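You operate a simulated robot arm through the tools that you are given. There is no shell and no other tool. Be economical: measure what you need, move in short steps, check, and stop when the job is done.

You run a simulated robot arm. Do the job below in one go: nothing can be reset, and whatever is moved stays where it is left.

TASK
Lower the line pressure to 2 bar, blow the bench dust away, then close the air and bleed the line.
Fine: free the regulator lock and lock it again; the nozzle already points at the dust, do not shift it; clear the dust at 2 bar, not above; close the main valve, then keep the button pressed until the air stops coming.

It is judged by the outcome, as a careful person would: the job done as asked, and still so three seconds after it is handed in. It fails if anything else is knocked over, pushed out of place, dropped, spilled or broken.

THE ROBOT
A 7-joint arm with a two-finger parallel gripper on a trunk, on a base that drives. Base frame: it is fixed to the floor where the robot stands at the start and does not move with it; the origin is under the middle of the robot, x ahead of it, y to its left, z up; the surface under the hand at the start is at about z = 0.86. Readings come in m, rad, newtons and seconds.
Its first joint turns from -2.897 to 2.897 rad. Places, roughly: bleed valve [0.4, -0.7, 0.6]; compressor switch [0.5, -0.6, 0.9]; hose winder [0.8, 0.4, 1.4]; main air valve [0.8, -0.4, 1.2]; regulator lock [0.8, 0, 1.2]; relief valve ring [0.5, -0.7, 0.9]; tank drain cock [0.4, -0.5, 0.3]; trap cock [0.8, -0.2, 1]; vent valve [0.8, 0.2, 1.2]. Payload 4.4 kg.
The tool frame sits at the grasp point between the pads (the TCP): z along the fingers, y along the line on which they close. The tips reach 0.023 m beyond it. Largest opening 0.094 m; finger width 0.038, thickness 0.01; the body of the gripper, 0.054 by 0.096 m, starts 0.039 m behind the TCP.
Orientation is that of the tool frame in the base frame, as a unit quaternion [x, y, z, w]. With the fingers straight down and closing along the base's y, the tool's x points along the base's -x, its y along +y and its z along -z.

THE INTERFACE
- The arm moves only by the tool nudge_tool. Its arguments are lists of equal length, an entry for each row: "offset": the shift along the tool's x, y, z in m, a list of three; "angular": the turn, a rotation vector about the tool's x, y, z in rad, a list of three; "claw": the opening, from 0 (shut) to 1 (fully open). In form: {"offset": [[dx, dy, dz], ...], "angular": [[rx, ry, rz], ...], "claw": [claw, ...]}. A call has 1 to 8 rows; each row is the pose to reach, as a shift and turn from the pose commanded when the call began, along the tool's axes at that moment. A row lasts 0.2 s, in which the tool goes at most 0.05 m and 0.15 rad; a call with a longer step from one row to the next is refused whole, and so is a gripper value outside its range. A pose out of reach is approached as far as the arm can. The call stops where the force on the tool passes 40 N (or 10 N more than at its start, if that is more) or the arm is blocked; 0.2 s more then pass. Each finger travels about 0.108 m/s and halts on what it meets, pressing with about 37 N; the grip force reading is that of the motor and also rises with nothing between the fingers. The clock runs only during rows and for 0.2 s after the last one: add rows that repeat a pose to give the fingers time. It gives the time, the measured TCP pose, the force on the tool (base axes), the opening and the grip force at its end, in the units of the frame above (readings bear some noise), with the torque about the TCP (base axes, N m) and any sound that the robot's microphone picked up.
- Cameras (640 x 400 px; columns grow to the right, rows downward): "scene" is now at [0.188, 0.2151, 1.4773]; the picture's right is [-0.15, -0.99, 0.00], its down [-0.55, 0.09, -0.83] and it looks along [0.82, -0.13, -0.56] (base axes); focal length 216 px, centre (320, 200). "wrist" rides on the gripper at [0.086, 0.016, -0.074] in the tool frame; the picture's right is [-0.18, 0.98, 0.00], its down [-0.58, -0.11, -0.81] and it looks along [-0.79, -0.15, 0.59] (tool axes); focal length 243 px, centre (320, 200).
- grab_frame(camera): a new picture of that camera. No time passes.
- steer(legs): drives the robot by 1 to 6 legs, each [ahead, left, turn to the left] in m, m and rad, along the robot's own axes; the way and the turn of a leg run together, so that a leg with both is an arc; at most 1.5 m and 3.142 rad a leg. The arm and the cameras ride along, it lands a little off, and it stops where it bumps. It gives what a move gives.
- aim_head(pan, tilt): turns the head with the scene camera to pan (to the left, within 2.094 rad either way) and tilt (down, from -0.506 to 1.204), counted from straight ahead of the robot. It gives what a move gives.
- point_at(camera, pixels): for up to 12 pixels [column, row] of the newest picture of that camera ("zoom" is the newest enlarged one), the place [x, y, z] in the base frame of the surface seen there, good to about 0.002 m, but the place of the scene camera against the robot may be out by one fixed shift of up to 0.012 m in any direction. No time passes.
- zoom(camera, box): a new picture of the part [left, top, right, bottom] of that camera's present view, enlarged. No time passes.
- job_done(): hands the job in; it is judged then, once.

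Keep the steps short. Do not move on a guess: measure, check each grasp and each placing, and mend mistakes. In all there are 80 turns and 48 pictures (those below and enlarged ones count). Leave the gripper open and the arm clear of the work at the hand-in unless told otherwise, and finish with a single line.

The tools are called after "Emit:" by a JSON object that holds its "op" and its "data". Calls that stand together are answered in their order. nudge_tool: Moves the arm, as the interface text tells. Its arguments: {"type":"object","properties":{"offset":{"type":"array"},"angular":{"type":"array"},"claw":{"type":"array"}},"required":["offset","angular","claw"]} The other tools are called the same way: steer (legs) drives the base; aim_head (pan, tilt) turns the head that bears the scene camera; grab_frame (camera) takes a picture; point_at (camera, pixels) gives the place of the surface under pixels of a picture; zoom (camera, box) takes an enlarged picture of a part of a camera's view; job_done () hands the job in.

At the start:

```text
clock: 0.0
ee_pos: [0.6318, -0.0694, 1.3605]
orientation: [0.001, 1.0, 0.0, 0.0]
force: [1.1, 0.5, -1.4]
wrist_torque: [0.02, 0.01, -0.04]
gripper_width: 0.0939
finger_force: 0.0
robot x, y, heading: [0.0024, 0.0021, 0.002]
head pan, tilt: [-0.155, 0.59]
```

scene: 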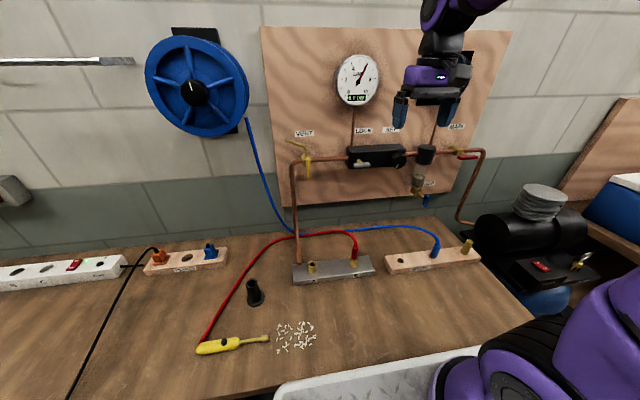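
wrist: 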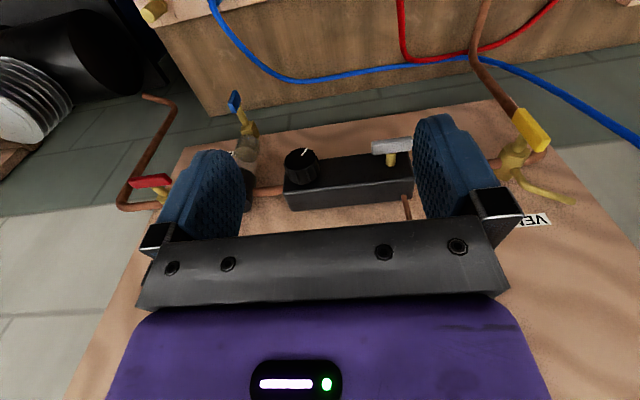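

I see the panel with gauge, regulator block, valves, and the yellow blow gun next to the dust. I'll enlarge the panel and the bench to read them.

Emit:
{"op": "zoom", "data": {"camera": "scene", "box": [270, 40, 500, 220]}}

Emit:
{"op": "zoom", "data": {"camera": "scene", "box": [180, 220, 480, 380]}}

```text
2.22 times, centred on (385, 130) of scene
```

zoom: 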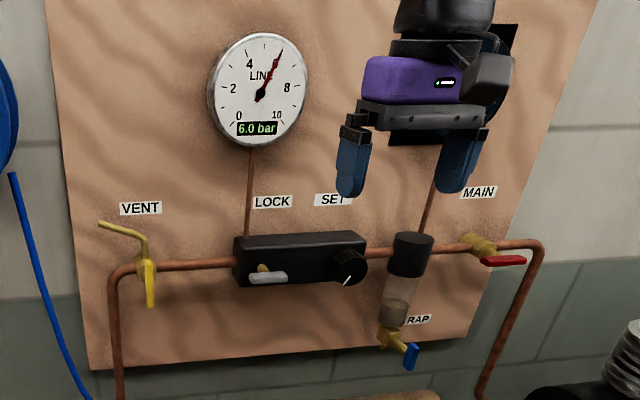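

```text
2.13 times, centred on (330, 300) of scene
```

zoom: 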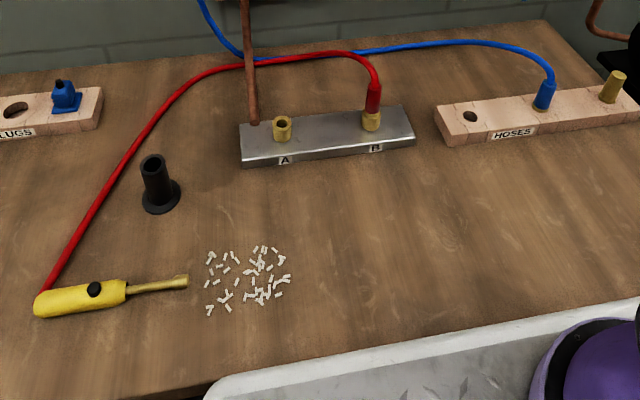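

The line reads 6.0 bar. Next I measure the lock lever, knob, main valve handle, gun and button.

Emit:
{"op": "point_at", "data": {"camera": "zoom", "pixels": [[95, 288], [95, 283], [40, 306], [60, 298], [115, 292], [150, 287], [187, 281], [80, 330], [250, 280], [210, 255], [285, 290], [160, 165]]}}

Emit:
{"op": "zoom", "data": {"camera": "scene", "box": [340, 130, 420, 180]}}

```text
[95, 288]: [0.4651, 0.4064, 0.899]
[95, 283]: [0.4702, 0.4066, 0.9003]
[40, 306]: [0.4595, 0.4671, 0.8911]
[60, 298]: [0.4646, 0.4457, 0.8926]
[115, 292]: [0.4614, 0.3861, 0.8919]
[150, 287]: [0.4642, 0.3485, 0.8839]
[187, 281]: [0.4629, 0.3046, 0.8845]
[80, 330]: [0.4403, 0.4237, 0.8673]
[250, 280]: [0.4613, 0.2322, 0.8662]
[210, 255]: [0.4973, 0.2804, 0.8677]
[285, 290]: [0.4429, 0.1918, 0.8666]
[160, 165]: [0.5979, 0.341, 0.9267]
```

```text
8.00 times, centred on (380, 155) of scene
```

zoom: 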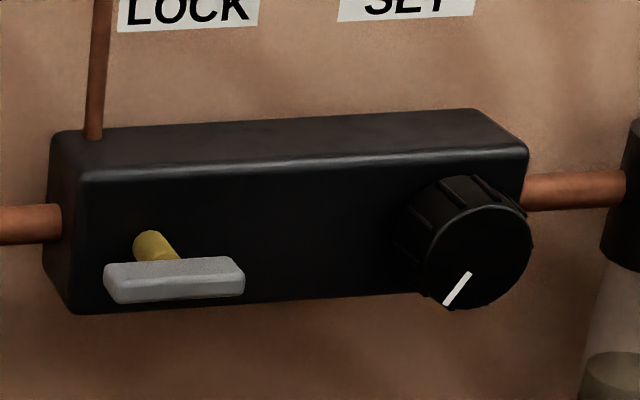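

Emit:
{"op": "point_at", "data": {"camera": "zoom", "pixels": [[115, 285], [235, 280], [175, 268], [150, 242], [175, 292], [480, 245], [410, 220], [528, 240], [470, 300], [480, 185], [300, 220], [300, 145]]}}

Emit:
{"op": "zoom", "data": {"camera": "scene", "box": [430, 130, 510, 180]}}

```text
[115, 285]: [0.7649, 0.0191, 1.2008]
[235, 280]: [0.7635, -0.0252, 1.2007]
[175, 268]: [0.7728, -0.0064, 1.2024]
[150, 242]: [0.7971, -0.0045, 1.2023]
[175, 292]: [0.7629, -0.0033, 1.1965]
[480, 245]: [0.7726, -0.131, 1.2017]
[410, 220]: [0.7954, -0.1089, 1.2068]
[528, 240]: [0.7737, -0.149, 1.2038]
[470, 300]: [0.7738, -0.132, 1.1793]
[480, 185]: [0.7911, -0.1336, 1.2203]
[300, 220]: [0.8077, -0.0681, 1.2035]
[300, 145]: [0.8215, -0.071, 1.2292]
```

```text
8.00 times, centred on (470, 155) of scene
```

zoom: 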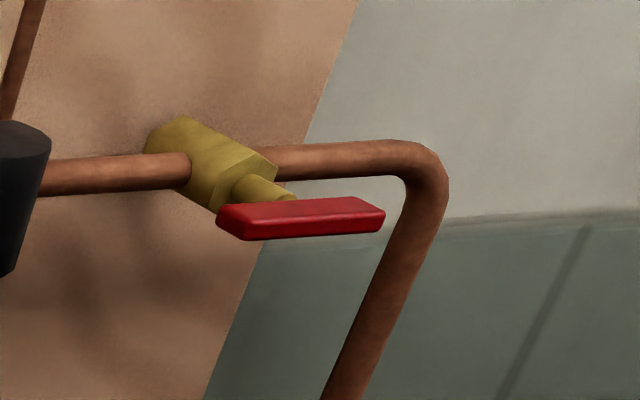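

I'll take the same points through the wrist camera, which carries no fixed shift (lever around (392,147), knob (303,165), main handle (150,181)).

Emit:
{"op": "point_at", "data": {"camera": "wrist", "pixels": [[375, 147], [392, 146], [410, 145], [390, 160], [300, 155], [286, 162], [318, 170], [303, 180], [135, 181], [168, 178], [164, 195], [350, 195]]}}

Emit:
{"op": "zoom", "data": {"camera": "wrist", "box": [260, 110, 420, 210]}}

Emit:
{"op": "point_at", "data": {"camera": "scene", "pixels": [[460, 157], [476, 157], [468, 158], [463, 154], [453, 151]]}}

```text
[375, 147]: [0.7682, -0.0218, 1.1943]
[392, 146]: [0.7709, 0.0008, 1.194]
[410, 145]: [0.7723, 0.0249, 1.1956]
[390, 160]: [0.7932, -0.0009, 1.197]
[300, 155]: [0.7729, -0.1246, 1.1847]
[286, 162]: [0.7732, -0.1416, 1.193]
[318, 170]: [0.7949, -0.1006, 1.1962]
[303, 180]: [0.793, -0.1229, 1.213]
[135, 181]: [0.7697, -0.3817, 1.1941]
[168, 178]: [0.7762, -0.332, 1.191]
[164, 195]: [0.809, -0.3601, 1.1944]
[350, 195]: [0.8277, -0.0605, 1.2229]
```

```text
4.00 times, centred on (340, 160) of wrist
```

zoom: 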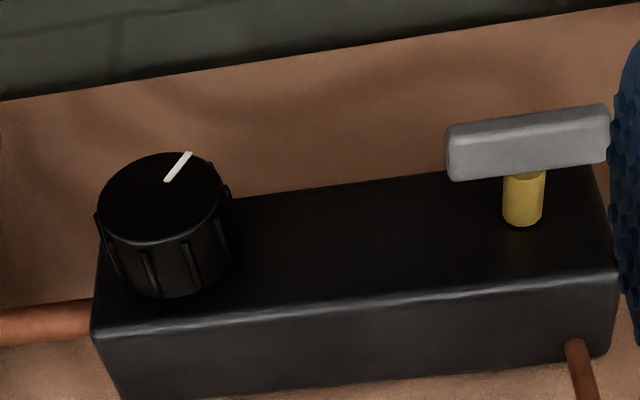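

```text
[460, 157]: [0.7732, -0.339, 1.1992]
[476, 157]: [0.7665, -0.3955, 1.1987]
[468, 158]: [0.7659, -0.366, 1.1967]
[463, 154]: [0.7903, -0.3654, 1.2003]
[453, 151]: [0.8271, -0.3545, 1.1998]
```

The wing lever's centre is about (0.768, 0.001, 1.195), the knob's (0.773, -0.126, 1.197), and the main handle's (0.768, -0.360, 1.193). I'll now tip the gripper to face the panel, first 1.2 rad about its y, sliding over to the lock while it is still clear of the panel.

Emit:
{"op": "nudge_tool", "data": {"offset": [[0, 0.009, 0.005], [0, 0.018, 0.01], [0, 0.027, 0.02], [0, 0.036, 0.03], [0, 0.045, 0.04], [0, 0.054, 0.05], [0, 0.063, 0.06], [0, 0.07, 0.07]], "angular": [[0, -0.149, 0], [0, -0.298, 0], [0, -0.447, 0], [0, -0.596, 0], [0, -0.745, 0], [0, -0.894, 0], [0, -1.043, 0], [0, -1.192, 0]], "claw": [1, 1, 1, 1, 1, 1, 1, 1]}}

```text
clock: 1.8
ee_pos: [0.6393, 0.0036, 1.3001]
orientation: [-0.001, 0.827, 0.001, 0.562]
force: [-0.7, -0.6, -0.1]
wrist_torque: [0.03, 0.03, 0.01]
gripper_width: 0.0938
finger_force: 0.0
out of reach, approached as far as the arm can: row 8
robot x, y, heading: [-0.0007, -0.0006, -0.001]
head pan, tilt: [-0.155, 0.59]
```

Facing the panel this close is at the edge of reach, so I'll back the base 0.12 m.

Emit:
{"op": "steer", "data": {"legs": [[-0.12, 0, 0]]}}

```text
clock: 3.0
ee_pos: [0.5184, 0.0043, 1.301]
orientation: [0.0, 0.827, 0.0, 0.562]
force: [0.4, -0.1, 0.0]
wrist_torque: [0.0, 0.02, -0.01]
gripper_width: 0.0942
finger_force: 0.0
robot x, y, heading: [-0.1229, -0.0022, 0.005]
head pan, tilt: [-0.155, 0.59]
```

Now the remaining 0.377 rad of tilt, with an approach to (0.66, 0.001, 1.195).

Emit:
{"op": "nudge_tool", "data": {"offset": [[0.01, 0, 0.04], [0.022, -0.001, 0.085], [0.034, -0.002, 0.13], [0.046, -0.003, 0.171], [0.046, -0.003, 0.171]], "angular": [[0, -0.1, 0], [0, -0.2, 0], [0, -0.3, 0], [0, -0.377, 0], [0, -0.377, 0]], "claw": [1, 1, 1, 1, 1]}}

```text
clock: 4.2
ee_pos: [0.6595, 0.0026, 1.1962]
orientation: [0.0, 0.708, 0.0, 0.706]
force: [-0.5, -0.9, 1.0]
wrist_torque: [0.0, 0.03, -0.01]
gripper_width: 0.094
finger_force: 0.0
out of reach, approached as far as the arm can: row 1
robot x, y, heading: [-0.1226, 0.0034, 0.002]
head pan, tilt: [-0.155, 0.59]
```

Facing the panel squarely. I'll roll +90° about the tool axis so the fingers close vertically on the horizontal wing.

Emit:
{"op": "nudge_tool", "data": {"offset": [[0, 0, 0], [0, 0, 0], [0, 0, 0], [0, 0, 0], [0, 0, 0], [0, 0, 0], [0, 0, 0], [0, 0, 0]], "angular": [[0, 0, 0.145], [0, 0, 0.29], [0, 0, 0.435], [0, 0, 0.58], [0, 0, 0.725], [0, 0, 0.87], [0, 0, 1.015], [0, 0, 1.16]], "claw": [1, 1, 1, 1, 1, 1, 1, 1]}}

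Emit:
{"op": "nudge_tool", "data": {"offset": [[0, 0, 0], [0, 0, 0], [0, 0, 0], [0, 0, 0]], "angular": [[0, 0, 0.145], [0, 0, 0.29], [0, 0, 0.411], [0, 0, 0.411]], "claw": [1, 1, 1, 1]}}

Emit:
{"op": "grab_frame", "data": {"camera": "wrist"}}

```text
clock: 6.0
ee_pos: [0.6606, 0.0033, 1.1949]
orientation: [0.388, 0.593, 0.388, 0.59]
force: [-0.7, 1.2, 0.2]
wrist_torque: [-0.03, 0.01, -0.02]
gripper_width: 0.0941
finger_force: 0.0
robot x, y, heading: [-0.1223, -0.0022, 0.002]
head pan, tilt: [-0.155, 0.59]
```

```text
clock: 7.0
ee_pos: [0.6609, 0.0021, 1.1943]
orientation: [0.501, 0.501, 0.5, 0.499]
force: [-0.1, -0.5, 0.8]
wrist_torque: [-0.01, 0.01, 0.03]
gripper_width: 0.094
finger_force: 0.0
robot x, y, heading: [-0.1229, 0.0014, 0.004]
head pan, tilt: [-0.155, 0.59]
```

```text
40 pictures are left
```

wrist: 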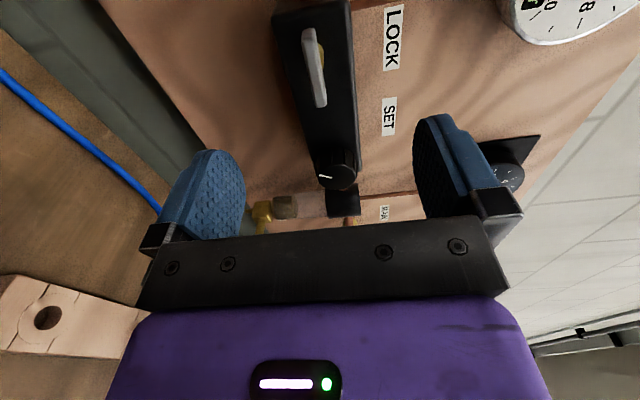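

Lever runs (306,32) to (322,105) in this view. I'll measure it again from here.

Emit:
{"op": "point_at", "data": {"camera": "wrist", "pixels": [[308, 35], [313, 67], [320, 102], [321, 55], [335, 168], [324, 160], [335, 187]]}}

```text
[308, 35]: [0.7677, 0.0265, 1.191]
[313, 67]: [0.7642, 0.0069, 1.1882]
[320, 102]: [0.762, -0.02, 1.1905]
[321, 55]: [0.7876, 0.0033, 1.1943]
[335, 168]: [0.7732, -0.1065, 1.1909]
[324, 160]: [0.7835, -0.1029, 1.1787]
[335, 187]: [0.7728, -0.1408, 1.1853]
```

TCP is lined up with the wing's centre. Advance 0.103 m so the tips straddle the wing and stay 2 cm off the block, then close.

Emit:
{"op": "nudge_tool", "data": {"offset": [[0, 0, 0.04], [0, 0, 0.08], [0, 0, 0.103], [0, 0, 0.103], [0, 0, 0.103], [0, 0, 0.103], [0, 0, 0.103]], "angular": [[0, 0, 0], [0, 0, 0], [0, 0, 0], [0, 0, 0], [0, 0, 0], [0, 0, 0], [0, 0, 0]], "claw": [1, 1, 1, 1, 0.1, 0.1, 0.1]}}

Emit:
{"op": "grab_frame", "data": {"camera": "scene"}}

```text
clock: 8.7
ee_pos: [0.7633, 0.002, 1.193]
orientation: [0.502, 0.502, 0.499, 0.498]
force: [-1.9, 0.1, -21.3]
wrist_torque: [0.04, 0.48, 0.33]
gripper_width: 0.0189
finger_force: 10.8
robot x, y, heading: [-0.1214, -0.0011, -0.0]
head pan, tilt: [-0.155, 0.59]
```

```text
39 pictures are left
```

scene: 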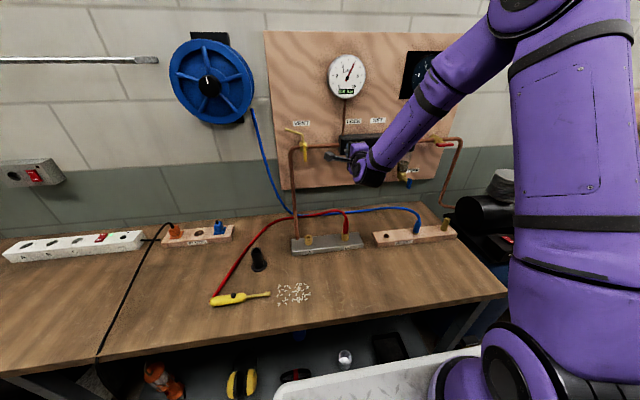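

The wing touched one finger first (force -21 N in z), so I'll shift 3 mm down, and let the grip close fully.

Emit:
{"op": "nudge_tool", "data": {"offset": [[0, -0.002, 0], [0, -0.003, 0], [0, -0.003, 0], [0, -0.003, 0]], "angular": [[0, 0, 0], [0, 0, 0], [0, 0, 0], [0, 0, 0]], "claw": [0.1, 0, 0, 0]}}

```text
clock: 9.7
ee_pos: [0.765, 0.001, 1.1903]
orientation: [0.501, 0.502, 0.499, 0.498]
force: [-3.2, 0.9, -29.5]
wrist_torque: [0.03, 0.6, -0.27]
gripper_width: 0.0137
finger_force: 45.0
robot x, y, heading: [-0.1214, 0.0005, 0.001]
head pan, tilt: [-0.155, 0.59]
```

Emit:
{"op": "nudge_tool", "data": {"offset": [[0, -0.002, 0], [0, -0.002, 0]], "angular": [[0, 0, 0], [0, 0, 0]], "claw": [0, 0]}}

```text
clock: 10.2
ee_pos: [0.7641, 0.0024, 1.1901]
orientation: [0.5, 0.5, 0.5, 0.499]
force: [-4.9, -4.5, -15.4]
wrist_torque: [0.0, 0.23, 0.33]
gripper_width: 0.0136
finger_force: 44.9
robot x, y, heading: [-0.1232, -0.003, 0.002]
head pan, tilt: [-0.155, 0.59]
```

Force halved; another 2 mm down centres it. Then I try turning counter-clockwise 0.3 rad.

Emit:
{"op": "nudge_tool", "data": {"offset": [[0, -0.002, 0], [0, -0.002, 0], [0, -0.002, 0], [0, -0.002, 0], [0, -0.002, 0]], "angular": [[0, 0, 0], [0, 0, -0.1], [0, 0, -0.2], [0, 0, -0.3], [0, 0, -0.3]], "claw": [0, 0, 0, 0, 0]}}

```text
clock: 11.4
ee_pos: [0.7648, 0.0004, 1.1894]
orientation: [0.419, 0.569, 0.42, 0.57]
force: [9.9, -6.2, 27.5]
wrist_torque: [2.35, 0.0, -0.74]
gripper_width: 0.0202
finger_force: 44.8
robot x, y, heading: [-0.1235, -0.0043, 0.004]
head pan, tilt: [-0.155, 0.59]
```

The wing resisted (2.35 N m, fingers spread to 0.020), so that's its stop. I return and try the other direction a little.

Emit:
{"op": "nudge_tool", "data": {"offset": [[0, 0, 0], [0, 0, 0], [0, 0, 0], [0, 0, 0], [0, 0, 0], [0, 0, 0], [0, 0, 0]], "angular": [[0, 0, 0.1], [0, 0, 0.2], [0, 0, 0.3], [0, 0, 0.4], [0, 0, 0.5], [0, 0, 0.6], [0, 0, 0.6]], "claw": [0, 0, 0, 0, 0, 0, 0]}}

```text
clock: 12.0
ee_pos: [0.7636, 0.0006, 1.1901]
orientation: [0.455, 0.54, 0.457, 0.541]
force: [-5.9, -3.2, 4.3]
wrist_torque: [1.77, 0.18, 0.87]
gripper_width: 0.0154
finger_force: 44.8
robot x, y, heading: [-0.1226, 0.0001, -0.0]
head pan, tilt: [-0.155, 0.59]
stopped in row 2: the force on the tool passed its limit at 58 N (the readings are from after the stop); the commanded pose is now the measured one
```

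A transient force spike stopped it; carrying on in the same direction from here.

Emit:
{"op": "nudge_tool", "data": {"offset": [[0, 0, 0], [0, 0, 0], [0, 0, 0], [0, 0, 0], [0, 0, 0], [0, 0, 0], [0, 0, 0], [0, 0, 0]], "angular": [[0, 0, 0.06], [0, 0, 0.12], [0, 0, 0.18], [0, 0, 0.24], [0, 0, 0.3], [0, 0, 0.36], [0, 0, 0.42], [0, 0, 0.42]], "claw": [0, 0, 0, 0, 0, 0, 0, 0]}}

```text
clock: 13.8
ee_pos: [0.7645, 0.0019, 1.1905]
orientation: [0.556, 0.434, 0.56, 0.434]
force: [-4.7, -5.9, 12.4]
wrist_torque: [0.03, 0.03, -0.63]
gripper_width: 0.0137
finger_force: 45.0
robot x, y, heading: [-0.1219, -0.0036, 0.005]
head pan, tilt: [-0.155, 0.59]
```

It turns freely clockwise (torque ~0). Continue toward 90°.

Emit:
{"op": "nudge_tool", "data": {"offset": [[0, 0, 0], [0, 0, 0], [0, 0, 0], [0, 0, 0], [0, 0, 0], [0, 0, 0], [0, 0, 0], [0, 0, 0]], "angular": [[0, 0, 0.1], [0, 0, 0.2], [0, 0, 0.3], [0, 0, 0.4], [0, 0, 0.5], [0, 0, 0.6], [0, 0, 0.7], [0, 0, 0.8]], "claw": [0, 0, 0, 0, 0, 0, 0, 0]}}

```text
clock: 15.6
ee_pos: [0.7626, 0.0006, 1.1911]
orientation: [0.681, 0.181, 0.686, 0.183]
force: [8.6, -16.4, 35.4]
wrist_torque: [-0.09, -0.34, -0.42]
gripper_width: 0.0134
finger_force: 44.5
robot x, y, heading: [-0.1255, 0.0003, -0.001]
head pan, tilt: [-0.155, 0.59]
```

Turned 60° so far; side force has grown to 35 N, so I relieve it by shifting along the force and turn the remaining ~30°.

Emit:
{"op": "nudge_tool", "data": {"offset": [[0.0025, 0.0035, 0], [0.0025, 0.0035, 0], [0.0025, 0.0035, 0], [0.0025, 0.0035, 0], [0.0025, 0.0035, 0], [0.0025, 0.0035, 0], [0.0025, 0.0035, 0]], "angular": [[0, 0, 0], [0, 0, 0.1], [0, 0, 0.2], [0, 0, 0.3], [0, 0, 0.4], [0, 0, 0.5], [0, 0, 0.5]], "claw": [0, 0, 0, 0, 0, 0, 0]}}

```text
clock: 17.2
ee_pos: [0.7641, -0.0002, 1.1933]
orientation: [0.707, 0.007, 0.707, 0.006]
force: [-21.0, -6.8, -19.4]
wrist_torque: [-0.12, 0.65, -0.2]
gripper_width: 0.0134
finger_force: 45.0
robot x, y, heading: [-0.1263, 0.0007, 0.001]
head pan, tilt: [-0.155, 0.59]
```

It's at 89°, torque small. I'll press 0.08 rad further to feel for the stop, then open.

Emit:
{"op": "nudge_tool", "data": {"offset": [[0, 0, 0], [0, 0, 0], [0, 0, 0]], "angular": [[0, 0, 0.05], [0, 0, 0.1], [0, 0, 0.1]], "claw": [0, 0, 0]}}

```text
clock: 18.0
ee_pos: [0.763, -0.0004, 1.1925]
orientation: [0.706, -0.027, 0.707, -0.029]
force: [-24.8, -5.8, -23.2]
wrist_torque: [-0.01, 0.72, -0.22]
gripper_width: 0.0138
finger_force: 44.9
robot x, y, heading: [-0.1232, 0.0035, 0.004]
head pan, tilt: [-0.155, 0.59]
```

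At the stop (opening begins to grow). Open, back off 0.1 m and look.

Emit:
{"op": "nudge_tool", "data": {"offset": [[0, 0, 0], [0, 0, 0], [0, 0, 0], [0, 0, -0.04], [0, 0, -0.08], [0, 0, -0.1]], "angular": [[0, 0, 0], [0, 0, 0], [0, 0, 0], [0, 0, 0], [0, 0, 0], [0, 0, 0]], "claw": [0.4, 0.8, 1, 1, 1, 1]}}

Emit:
{"op": "grab_frame", "data": {"camera": "wrist"}}

```text
clock: 19.4
ee_pos: [0.6625, 0.0014, 1.1939]
orientation: [0.705, -0.026, 0.708, -0.028]
force: [-0.8, -1.0, 0.5]
wrist_torque: [0.01, -0.03, 0.01]
gripper_width: 0.0941
finger_force: 0.0
robot x, y, heading: [-0.1224, -0.0018, 0.004]
head pan, tilt: [-0.155, 0.59]
```

```text
38 pictures are left
```

wrist: 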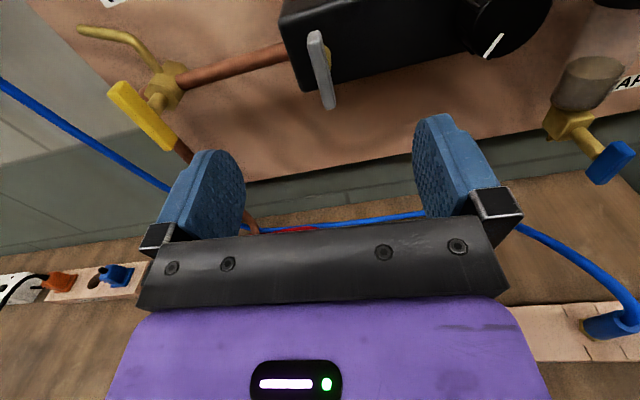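

The wing is now vertical: unlocked. Measure the knob from this view (its face around (505,28)) and the filter next to it.

Emit:
{"op": "point_at", "data": {"camera": "wrist", "pixels": [[490, 52], [495, 35], [475, 40], [545, 20], [500, 10], [590, 80], [560, 100], [318, 70], [400, 60]]}}

Emit:
{"op": "zoom", "data": {"camera": "wrist", "box": [420, 0, 640, 138]}}

```text
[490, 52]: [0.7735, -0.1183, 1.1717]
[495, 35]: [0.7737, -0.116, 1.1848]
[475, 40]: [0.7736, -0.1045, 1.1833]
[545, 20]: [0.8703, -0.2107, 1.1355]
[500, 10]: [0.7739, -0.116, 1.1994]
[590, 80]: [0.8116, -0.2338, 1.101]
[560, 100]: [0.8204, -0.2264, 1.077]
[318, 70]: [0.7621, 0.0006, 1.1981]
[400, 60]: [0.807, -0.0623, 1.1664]
```

```text
2.90 times, centred on (530, 69) of wrist
```

zoom: 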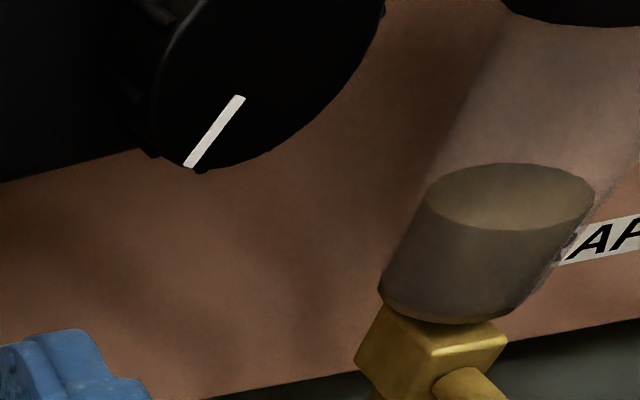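

Knob centre ≈ (0.774, -0.124, 1.194). I slide across in front of it with the fingers at ~0.07 m.

Emit:
{"op": "nudge_tool", "data": {"offset": [[0.003, 0.04, 0], [0.006, 0.08, 0], [0.01, 0.1246, 0], [0.01, 0.1246, 0.04], [0.01, 0.1246, 0.08], [0.01, 0.1246, 0.112], [0.01, 0.1246, 0.112]], "angular": [[0, 0, 0], [0, 0, 0], [0, 0, 0], [0, 0, 0], [0, 0, 0], [0, 0, 0], [0, 0, 0]], "claw": [0.9, 0.8, 0.75, 0.75, 0.75, 0.75, 0.75]}}

Emit:
{"op": "nudge_tool", "data": {"offset": [[0, 0, 0], [0, 0, 0], [0, 0, 0]], "angular": [[0, 0, 0], [0, 0, 0], [0, 0, 0]], "claw": [0.3, 0.3, 0.3]}}

Emit:
{"op": "zoom", "data": {"camera": "scene", "box": [270, 30, 470, 155]}}

```text
clock: 21.0
ee_pos: [0.7752, -0.1236, 1.1939]
orientation: [0.705, -0.027, 0.708, -0.029]
force: [-0.2, -0.1, 0.5]
wrist_torque: [0.02, 0.0, -0.02]
gripper_width: 0.0706
finger_force: 0.1
robot x, y, heading: [-0.1202, 0.0029, 0.004]
head pan, tilt: [-0.155, 0.59]
```

```text
clock: 21.8
ee_pos: [0.7762, -0.126, 1.1939]
orientation: [0.705, -0.028, 0.708, -0.027]
force: [0.5, -17.0, -0.1]
wrist_torque: [-0.06, 0.08, -0.79]
gripper_width: 0.047
finger_force: 45.4
robot x, y, heading: [-0.1245, 0.0009, 0.002]
head pan, tilt: [-0.155, 0.59]
```

```text
3.20 times, centred on (370, 92) of scene
```

zoom: 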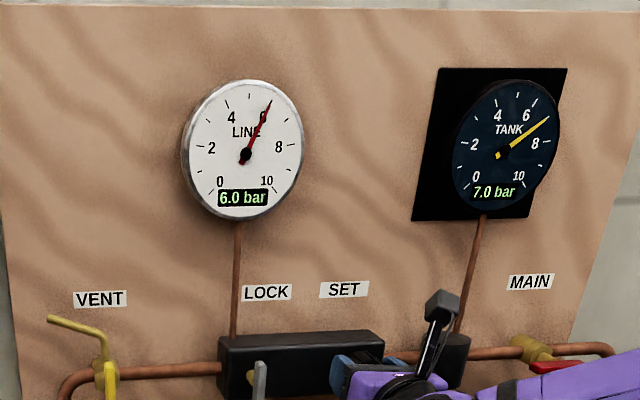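

Knob gripped (0.047 m), gauge clear in view. Ease 2 mm to centre, then turn counter-clockwise 0.3 rad and read.

Emit:
{"op": "nudge_tool", "data": {"offset": [[0, 0.002, 0], [0, 0.002, 0], [0, 0.002, 0], [0, 0.002, 0], [0, 0.002, 0]], "angular": [[0, 0, 0], [0, 0, -0.1], [0, 0, -0.2], [0, 0, -0.3], [0, 0, -0.3]], "claw": [0.2, 0.2, 0.2, 0.2, 0.2]}}

Emit:
{"op": "zoom", "data": {"camera": "scene", "box": [270, 30, 470, 155]}}

```text
clock: 23.0
ee_pos: [0.7774, -0.1235, 1.1935]
orientation: [0.701, 0.079, 0.704, 0.078]
force: [1.1, 2.0, 1.7]
wrist_torque: [0.02, -0.13, 0.51]
gripper_width: 0.0476
finger_force: 45.0
robot x, y, heading: [-0.1231, 0.0008, 0.001]
head pan, tilt: [-0.155, 0.59]
```

```text
3.20 times, centred on (370, 92) of scene
```

zoom: 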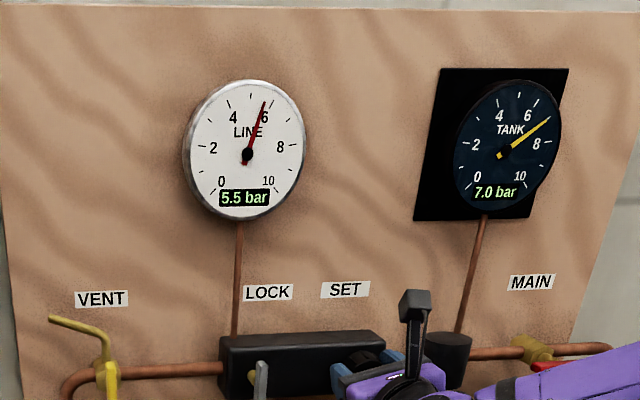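

Counter-clockwise lowers it: 0.3 rad → 0.5 bar. I need about 2.1 rad more; turn 1.12 first.

Emit:
{"op": "nudge_tool", "data": {"offset": [[0, 0, 0], [0, 0, 0], [0, 0, 0], [0, 0, 0], [0, 0, 0], [0, 0, 0], [0, 0, 0], [0, 0, 0]], "angular": [[0, 0, -0.14], [0, 0, -0.28], [0, 0, -0.42], [0, 0, -0.56], [0, 0, -0.7], [0, 0, -0.84], [0, 0, -0.98], [0, 0, -1.12]], "claw": [0.2, 0.2, 0.2, 0.2, 0.2, 0.2, 0.2, 0.2]}}

Emit:
{"op": "zoom", "data": {"camera": "scene", "box": [270, 30, 470, 155]}}

```text
clock: 24.2
ee_pos: [0.7761, -0.1216, 1.1929]
orientation: [0.635, 0.312, 0.637, 0.305]
force: [8.2, 5.8, -4.9]
wrist_torque: [0.03, 0.14, 0.5]
gripper_width: 0.0472
finger_force: 45.2
robot x, y, heading: [-0.1225, 0.0018, -0.003]
head pan, tilt: [-0.155, 0.59]
stopped in row 6: the force on the tool passed its limit at 41 N (the readings are from after the stop); the commanded pose is now the measured one
```

```text
3.20 times, centred on (370, 92) of scene
```

zoom: 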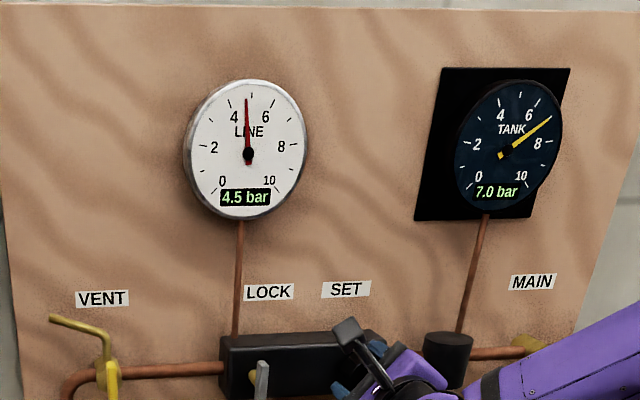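

4.5 bar at 56° turned (~0.65 rad/bar). Continue more slowly by 0.8 rad.

Emit:
{"op": "nudge_tool", "data": {"offset": [[0, 0, 0], [0, 0, 0], [0, 0, 0], [0, 0, 0], [0, 0, 0], [0, 0, 0], [0, 0, 0], [0, 0, 0]], "angular": [[0, 0, -0.1], [0, 0, -0.2], [0, 0, -0.3], [0, 0, -0.4], [0, 0, -0.5], [0, 0, -0.6], [0, 0, -0.7], [0, 0, -0.8]], "claw": [0.2, 0.2, 0.2, 0.2, 0.2, 0.2, 0.2, 0.2]}}

```text
clock: 25.9
ee_pos: [0.7769, -0.1221, 1.1893]
orientation: [0.484, 0.519, 0.487, 0.51]
force: [13.9, 2.8, -6.7]
wrist_torque: [0.03, 0.37, 0.09]
gripper_width: 0.0474
finger_force: 44.9
robot x, y, heading: [-0.121, -0.0013, 0.001]
head pan, tilt: [-0.155, 0.59]
stopped in row 8: the force on the tool passed its limit at 42 N (the readings are from after the stop); the commanded pose is now the measured one
```

Emit:
{"op": "nudge_tool", "data": {"offset": [[0, 0, 0], [0, 0, 0], [0, 0, 0], [0, 0, 0], [0, 0, 0], [0, 0, 0], [0, 0, 0]], "angular": [[0, 0, -0.1], [0, 0, -0.2], [0, 0, -0.3], [0, 0, -0.4], [0, 0, -0.5], [0, 0, -0.6], [0, 0, -0.6]], "claw": [0.2, 0.2, 0.2, 0.2, 0.2, 0.2, 0.2]}}

Emit:
{"op": "zoom", "data": {"camera": "scene", "box": [270, 30, 470, 155]}}

```text
clock: 27.5
ee_pos: [0.7757, -0.1217, 1.1877]
orientation: [0.311, 0.639, 0.313, 0.63]
force: [12.0, 4.7, -36.9]
wrist_torque: [0.04, 0.9, 0.11]
gripper_width: 0.0474
finger_force: 45.4
robot x, y, heading: [-0.1239, -0.0002, 0.001]
head pan, tilt: [-0.155, 0.59]
```

```text
3.20 times, centred on (370, 92) of scene
```

zoom: 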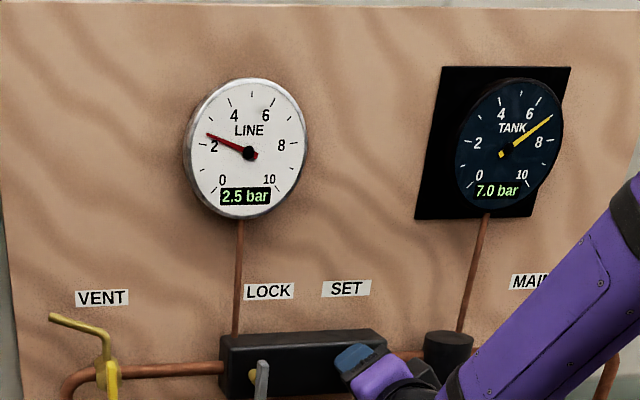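

2.5 bar; about 0.33 rad more. First relieve the -37 N by easing 3 mm down, then turn.

Emit:
{"op": "nudge_tool", "data": {"offset": [[0.0018, -0.0024, 0], [0.0018, -0.0024, 0], [0.0018, -0.0024, 0], [0.0018, -0.0024, 0], [0.0018, -0.0024, 0]], "angular": [[0, 0, 0], [0, 0, -0.1], [0, 0, -0.2], [0, 0, -0.32], [0, 0, -0.32]], "claw": [0.2, 0.2, 0.2, 0.2, 0.2]}}

Emit:
{"op": "zoom", "data": {"camera": "scene", "box": [310, 40, 410, 102]}}

```text
clock: 28.7
ee_pos: [0.7757, -0.1227, 1.1878]
orientation: [0.204, 0.679, 0.208, 0.673]
force: [3.5, -1.9, -17.9]
wrist_torque: [0.04, 0.19, 0.02]
gripper_width: 0.0474
finger_force: 44.8
robot x, y, heading: [-0.1232, 0.0021, -0.005]
head pan, tilt: [-0.155, 0.59]
```

```text
6.40 times, centred on (360, 71) of scene
```

zoom: 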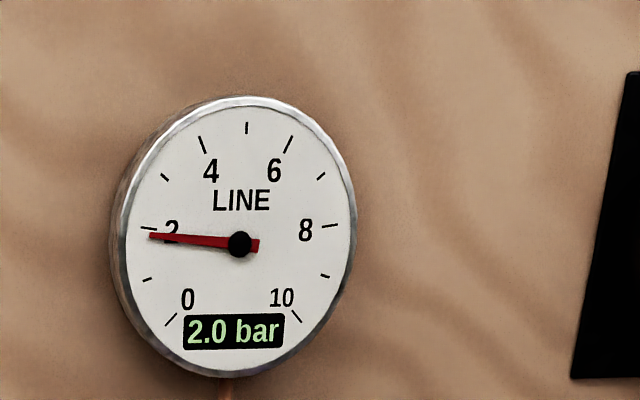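

2.0 bar. Release the knob gently, back off 0.11 m and check that the value holds.

Emit:
{"op": "nudge_tool", "data": {"offset": [[0, 0, 0], [0, 0, 0], [0, 0, 0], [0, 0, -0.04], [0, 0, -0.08], [0, 0, -0.11]], "angular": [[0, 0, 0], [0, 0, 0], [0, 0, 0], [0, 0, 0], [0, 0, 0], [0, 0, 0]], "claw": [0.6, 0.75, 0.75, 0.75, 0.75, 0.75]}}

Emit:
{"op": "zoom", "data": {"camera": "scene", "box": [310, 40, 410, 102]}}

```text
clock: 30.1
ee_pos: [0.6637, -0.1246, 1.1893]
orientation: [0.204, 0.679, 0.21, 0.673]
force: [0.8, -0.3, 0.5]
wrist_torque: [-0.03, 0.0, 0.03]
gripper_width: 0.0703
finger_force: 0.2
robot x, y, heading: [-0.1288, 0.0001, 0.003]
head pan, tilt: [-0.155, 0.59]
```

```text
6.40 times, centred on (360, 71) of scene
```

zoom: 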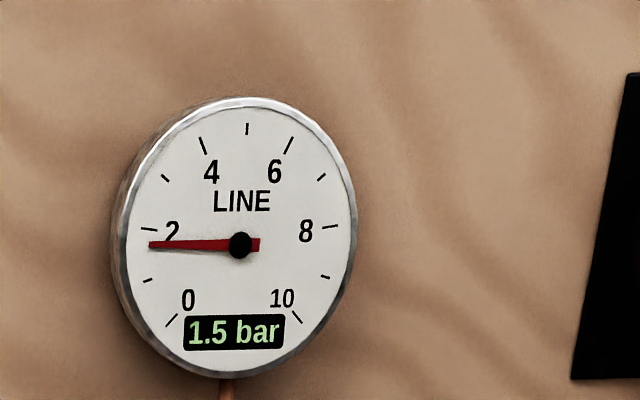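

The display is in half-bar steps and the needle now stands at about 1.65–1.7, having slipped a bit on release. I'll regrip and turn clockwise ~0.2 rad, judging by the needle.

Emit:
{"op": "nudge_tool", "data": {"offset": [[0, 0, 0.04], [0, 0, 0.08], [0, 0, 0.112], [0, 0, 0.112], [0, 0, 0.112], [0, 0, 0.112]], "angular": [[0, 0, 0], [0, 0, 0], [0, 0, 0], [0, 0, 0], [0, 0, 0], [0, 0, 0]], "claw": [0.75, 0.75, 0.75, 0.75, 0.3, 0.3]}}

Emit:
{"op": "nudge_tool", "data": {"offset": [[0, 0, 0], [0, 0, 0], [0, 0, 0], [0, 0, 0]], "angular": [[0, 0, 0], [0, 0, 0.1], [0, 0, 0.2], [0, 0, 0.2]], "claw": [0.3, 0.3, 0.3, 0.3]}}

Emit:
{"op": "zoom", "data": {"camera": "scene", "box": [310, 40, 410, 102]}}

```text
clock: 31.5
ee_pos: [0.7776, -0.123, 1.1875]
orientation: [0.205, 0.68, 0.209, 0.673]
force: [4.1, -9.1, -8.6]
wrist_torque: [0.02, 0.28, -0.53]
gripper_width: 0.0475
finger_force: 44.7
robot x, y, heading: [-0.1215, 0.0009, 0.003]
head pan, tilt: [-0.155, 0.59]
```

```text
clock: 32.5
ee_pos: [0.7781, -0.1227, 1.1873]
orientation: [0.271, 0.656, 0.276, 0.648]
force: [-1.9, -12.5, -9.1]
wrist_torque: [0.05, 0.08, -0.31]
gripper_width: 0.0473
finger_force: 45.0
robot x, y, heading: [-0.1242, -0.002, 0.002]
head pan, tilt: [-0.155, 0.59]
```

```text
6.40 times, centred on (360, 71) of scene
```

zoom: 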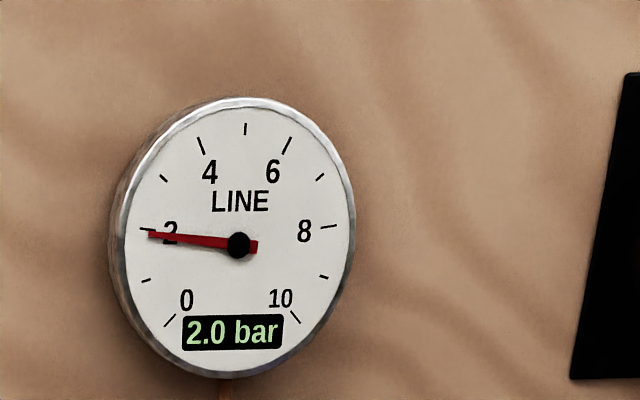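

Needle is at ~1.87. Another 0.08 rad with a slight recentring, then release and re-read.

Emit:
{"op": "nudge_tool", "data": {"offset": [[0, -0.0016, 0], [0, -0.0016, 0], [0, -0.0016, 0], [0, -0.0016, 0]], "angular": [[0, 0, 0], [0, 0, 0.04], [0, 0, 0.08], [0, 0, 0.08]], "claw": [0.3, 0.3, 0.3, 0.3]}}

Emit:
{"op": "nudge_tool", "data": {"offset": [[0, 0, 0], [0, 0, 0], [0, 0, 0], [0, 0, 0]], "angular": [[0, 0, 0], [0, 0, 0], [0, 0, 0], [0, 0, 0]], "claw": [0.55, 0.65, 0.75, 0.75]}}

Emit:
{"op": "zoom", "data": {"camera": "scene", "box": [310, 40, 410, 102]}}

```text
clock: 33.5
ee_pos: [0.7783, -0.1229, 1.1879]
orientation: [0.297, 0.644, 0.302, 0.638]
force: [0.8, -2.6, 1.8]
wrist_torque: [0.0, -0.57, -0.24]
gripper_width: 0.0474
finger_force: 45.3
robot x, y, heading: [-0.1219, 0.0026, 0.001]
head pan, tilt: [-0.155, 0.59]
```

```text
clock: 34.5
ee_pos: [0.7772, -0.1226, 1.1871]
orientation: [0.297, 0.644, 0.302, 0.637]
force: [0.4, -0.3, -0.3]
wrist_torque: [0.0, -0.01, 0.02]
gripper_width: 0.0706
finger_force: 0.1
robot x, y, heading: [-0.127, 0.0006, 0.004]
head pan, tilt: [-0.155, 0.59]
```

```text
6.40 times, centred on (360, 71) of scene
```

zoom: 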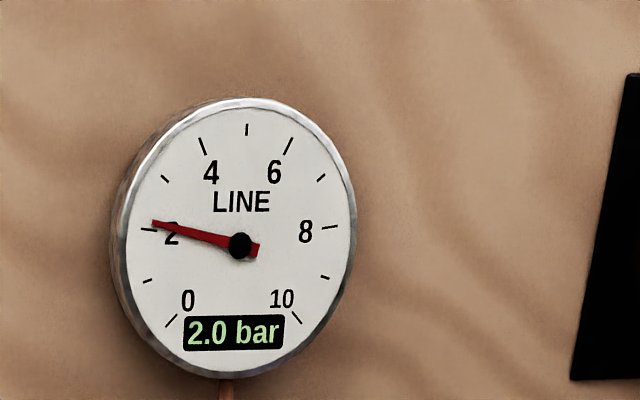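

Needle is now slightly above the 2 tick (~2.15). I regrip, take back ~0.09 rad, and read again after release.

Emit:
{"op": "nudge_tool", "data": {"offset": [[0, 0, 0], [0, 0, 0], [0, 0, 0], [0, 0, 0], [0, 0, 0], [0, 0, 0], [0, 0, 0]], "angular": [[0, 0, 0], [0, 0, 0], [0, 0, 0], [0, 0, -0.05], [0, 0, -0.09], [0, 0, -0.09], [0, 0, -0.09]], "claw": [0.3, 0.3, 0.3, 0.3, 0.3, 0.3, 0.3]}}

Emit:
{"op": "nudge_tool", "data": {"offset": [[0, 0, 0], [0, 0, 0], [0, 0, 0], [0, 0, 0]], "angular": [[0, 0, 0], [0, 0, 0], [0, 0, 0], [0, 0, 0]], "claw": [0.55, 0.65, 0.75, 0.75]}}

Emit:
{"op": "zoom", "data": {"camera": "scene", "box": [310, 40, 410, 102]}}

```text
clock: 36.1
ee_pos: [0.7777, -0.1227, 1.1866]
orientation: [0.267, 0.656, 0.273, 0.651]
force: [9.5, 2.4, 13.5]
wrist_torque: [-0.05, -0.39, 0.03]
gripper_width: 0.0473
finger_force: 45.1
robot x, y, heading: [-0.1251, -0.0001, -0.0]
head pan, tilt: [-0.155, 0.59]
```

```text
clock: 37.1
ee_pos: [0.7763, -0.1232, 1.1867]
orientation: [0.267, 0.657, 0.272, 0.65]
force: [0.1, 0.3, 0.8]
wrist_torque: [-0.01, -0.01, 0.0]
gripper_width: 0.0705
finger_force: 0.0
robot x, y, heading: [-0.122, -0.0008, 0.003]
head pan, tilt: [-0.155, 0.59]
```

```text
6.40 times, centred on (360, 71) of scene
```

zoom: 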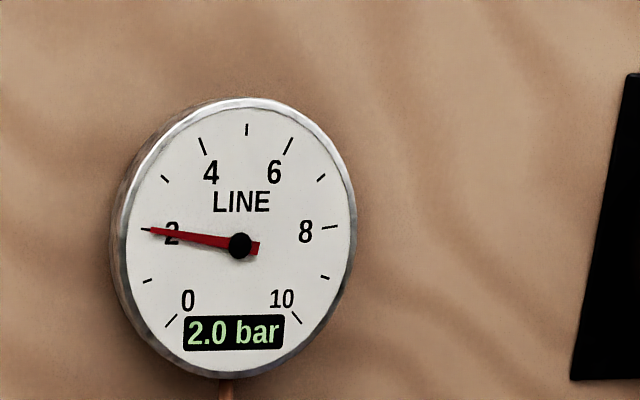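

Needle sits right on 2. Now back off and go to the lock, rolling to close sideways on the now-vertical wing.

Emit:
{"op": "nudge_tool", "data": {"offset": [[0, 0, -0.045], [0, 0, -0.09], [0, 0, -0.115], [0.028, 0.03, -0.115], [0.056, 0.06, -0.115], [0.0847, 0.0907, -0.115], [0.0847, 0.0907, -0.115]], "angular": [[0, 0, 0], [0, 0, -0.14], [0, 0, -0.28], [0, 0, -0.42], [0, 0, -0.56], [0, 0, -0.7], [0, 0, -0.775]], "claw": [0.75, 0.75, 0.75, 0.75, 0.75, 0.75, 0.75]}}

Emit:
{"op": "zoom", "data": {"camera": "scene", "box": [290, 40, 450, 170]}}

```text
clock: 38.7
ee_pos: [0.662, 0.0003, 1.1919]
orientation: [0.0, 0.709, 0.005, 0.705]
force: [-0.4, -0.1, 0.6]
wrist_torque: [0.0, 0.0, 0.01]
gripper_width: 0.0704
finger_force: 0.1
robot x, y, heading: [-0.1228, 0.0011, -0.002]
head pan, tilt: [-0.155, 0.59]
```

```text
3.08 times, centred on (370, 105) of scene
```

zoom: 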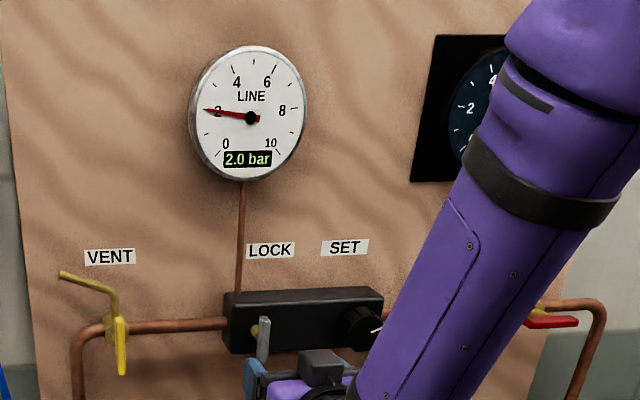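

Advance onto the vertical wing and close.

Emit:
{"op": "nudge_tool", "data": {"offset": [[0, 0, 0.04], [0, 0, 0.08], [0, 0, 0.102], [0, 0, 0.102], [0, 0, 0.102], [0, 0, 0.102], [0, 0, 0.102]], "angular": [[0, 0, 0], [0, 0, 0], [0, 0, 0], [0, 0, 0], [0, 0, 0], [0, 0, 0], [0, 0, 0]], "claw": [0.75, 0.75, 0.75, 0, 0, 0, 0]}}

```text
clock: 40.3
ee_pos: [0.765, -0.0003, 1.1895]
orientation: [0.0, 0.709, 0.007, 0.705]
force: [3.6, -11.1, 1.8]
wrist_torque: [-0.01, 0.01, -0.39]
gripper_width: 0.0136
finger_force: 44.9
robot x, y, heading: [-0.1257, 0.0013, 0.001]
head pan, tilt: [-0.155, 0.59]
```

Wing held (0.0136). Turn it back counter-clockwise.

Emit:
{"op": "nudge_tool", "data": {"offset": [[0, -0.001, 0], [0, -0.001, 0], [0, -0.001, 0], [0, -0.001, 0], [0, -0.001, 0], [0, -0.001, 0], [0, -0.001, 0], [0, -0.001, 0]], "angular": [[0, 0, -0.1], [0, 0, -0.2], [0, 0, -0.3], [0, 0, -0.4], [0, 0, -0.5], [0, 0, -0.6], [0, 0, -0.7], [0, 0, -0.8]], "claw": [0, 0, 0, 0, 0, 0, 0, 0]}}

```text
clock: 42.1
ee_pos: [0.7644, -0.0004, 1.1905]
orientation: [-0.277, 0.653, -0.269, 0.652]
force: [36.5, 3.2, 3.0]
wrist_torque: [0.01, 0.04, -0.21]
gripper_width: 0.0137
finger_force: 45.1
robot x, y, heading: [-0.1244, 0.0024, 0.001]
head pan, tilt: [-0.155, 0.59]
```

46° done; relieve the 36 N axial pull by 3 mm forward and continue to ~90°.

Emit:
{"op": "nudge_tool", "data": {"offset": [[0, 0, 0.003], [0, 0, 0.003], [0, 0, 0.003], [0, 0, 0.003], [0, 0, 0.003], [0, 0, 0.003], [0, 0, 0.003], [0, 0, 0.003]], "angular": [[0, 0, 0], [0, 0, -0.12], [0, 0, -0.24], [0, 0, -0.36], [0, 0, -0.48], [0, 0, -0.6], [0, 0, -0.72], [0, 0, -0.82]], "claw": [0, 0, 0, 0, 0, 0, 0, 0]}}

```text
clock: 43.9
ee_pos: [0.7652, -0.0001, 1.1905]
orientation: [0.515, -0.489, 0.506, -0.49]
force: [-23.5, 2.3, -18.9]
wrist_torque: [0.19, 0.35, -0.14]
gripper_width: 0.0138
finger_force: 44.8
robot x, y, heading: [-0.1224, 0.0002, 0.003]
head pan, tilt: [-0.155, 0.59]
```

About 92° back. Open, back off 0.1 m and look.

Emit:
{"op": "nudge_tool", "data": {"offset": [[0, 0, 0], [0, 0, 0], [0, 0, 0], [0, 0, -0.045], [0, 0, -0.09], [0, 0, -0.12]], "angular": [[0, 0, 0], [0, 0, 0], [0, 0, 0], [0, 0, 0], [0, 0, 0], [0, 0, 0]], "claw": [0.4, 0.75, 0.75, 0.75, 0.75, 0.75]}}

Emit:
{"op": "zoom", "data": {"camera": "scene", "box": [290, 40, 450, 170]}}

Emit:
{"op": "grab_frame", "data": {"camera": "wrist"}}

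```text
clock: 45.3
ee_pos: [0.6456, 0.0021, 1.1917]
orientation: [0.513, -0.489, 0.506, -0.491]
force: [0.1, -0.2, -0.6]
wrist_torque: [0.02, -0.02, -0.01]
gripper_width: 0.0704
finger_force: 0.1
robot x, y, heading: [-0.1191, -0.001, 0.003]
head pan, tilt: [-0.155, 0.59]
```

```text
3.08 times, centred on (370, 105) of scene
```

zoom: 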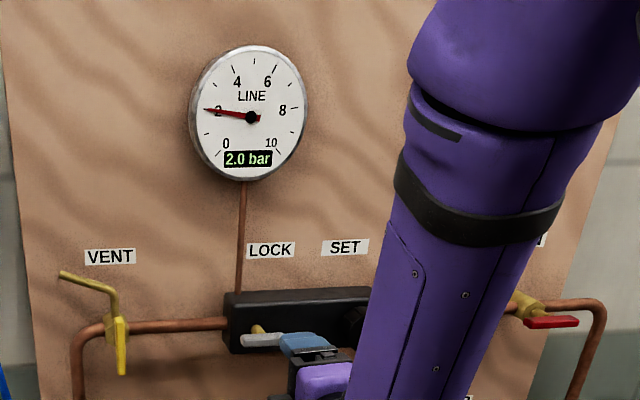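

```text
25 pictures are left
```

wrist: 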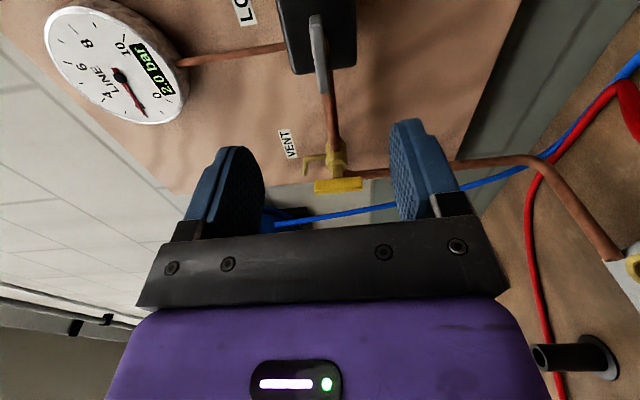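

The wing is horizontal again: locked, at 2.0 bar. Next the gun. I turn the tool to point down while moving toward the space above the button.

Emit:
{"op": "nudge_tool", "data": {"offset": [[-0.04, 0.005, -0.02], [-0.08, 0.01, -0.04], [-0.12, 0.015, -0.06], [-0.16, 0.02, -0.08], [-0.2, 0.025, -0.1], [-0.24, 0.03, -0.12], [-0.28, 0.035, -0.14], [-0.32, 0.04, -0.15]], "angular": [[-0.145, 0, 0], [-0.29, 0, 0], [-0.435, 0, 0], [-0.58, 0, 0], [-0.725, 0, 0], [-0.87, 0, 0], [-1.015, 0, 0], [-1.16, 0, 0]], "claw": [0.75, 0.5, 0.3, 0.1, 0, 0, 0, 0]}}

```text
clock: 47.1
ee_pos: [0.4774, 0.3297, 1.1341]
orientation: [0.712, -0.672, 0.158, -0.129]
force: [-10.6, 6.8, 5.8]
wrist_torque: [-0.38, -0.44, -0.16]
gripper_width: 0.0
finger_force: 37.2
robot x, y, heading: [-0.1205, -0.0037, 0.002]
head pan, tilt: [-0.155, 0.59]
```

Continue: level to straight down and go to about (0.47, 0.411, 1.00) over the button.

Emit:
{"op": "nudge_tool", "data": {"offset": [[-0.022, 0.013, 0.028], [-0.044, 0.026, 0.057], [-0.066, 0.04, 0.086], [-0.088, 0.0527, 0.114], [-0.088, 0.0527, 0.114]], "angular": [[-0.1, -0.01, 0.014], [-0.2, -0.02, 0.028], [-0.3, -0.03, 0.042], [-0.409, -0.041, 0.057], [-0.409, -0.041, 0.057]], "claw": [0, 0, 0, 0, 0]}}

Emit:
{"op": "grab_frame", "data": {"camera": "wrist"}}

Emit:
{"op": "grab_frame", "data": {"camera": "scene"}}

```text
clock: 48.3
ee_pos: [0.4879, 0.3998, 1.0095]
orientation: [-0.694, 0.72, 0.004, 0.002]
force: [-0.7, 0.3, 0.7]
wrist_torque: [0.0, 0.0, 0.0]
gripper_width: 0.0
finger_force: 36.9
robot x, y, heading: [-0.1211, 0.0032, -0.002]
head pan, tilt: [-0.155, 0.59]
```

```text
24 pictures are left
```

wrist: 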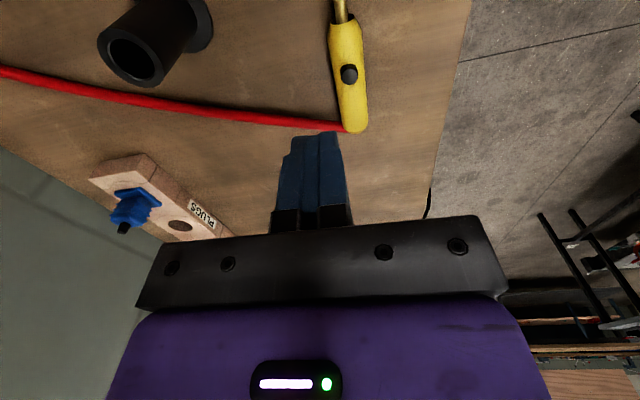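

```text
23 pictures are left
```

scene: 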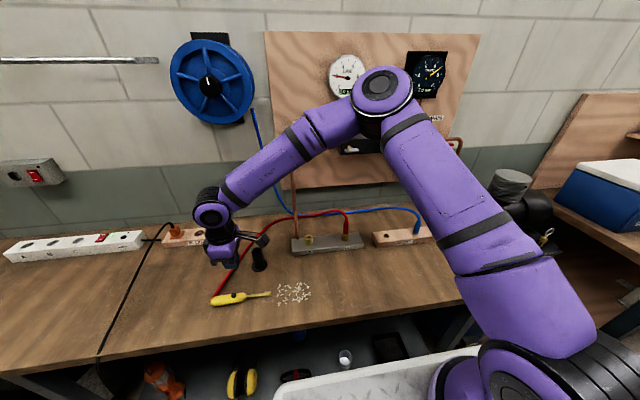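

In the wrist view the button is at (349,74). Measure it and the gun body.

Emit:
{"op": "point_at", "data": {"camera": "wrist", "pixels": [[349, 72], [349, 78], [345, 74], [354, 74], [346, 40], [352, 110], [341, 12], [352, 126], [350, 92]]}}

Emit:
{"op": "zoom", "data": {"camera": "wrist", "box": [280, 0, 420, 140]}}

```text
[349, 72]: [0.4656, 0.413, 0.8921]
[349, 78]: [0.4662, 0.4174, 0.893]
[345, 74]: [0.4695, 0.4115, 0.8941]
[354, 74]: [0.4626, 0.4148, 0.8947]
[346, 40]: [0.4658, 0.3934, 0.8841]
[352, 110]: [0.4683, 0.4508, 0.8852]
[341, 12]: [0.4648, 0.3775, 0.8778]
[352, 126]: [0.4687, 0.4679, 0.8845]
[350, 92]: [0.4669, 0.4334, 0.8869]
```

```text
2.86 times, centred on (350, 70) of wrist
```

zoom: 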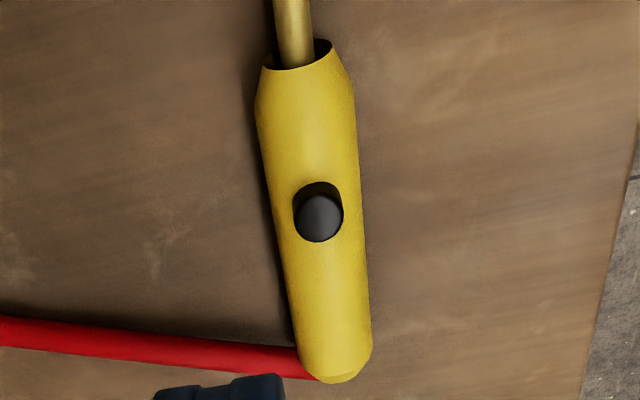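

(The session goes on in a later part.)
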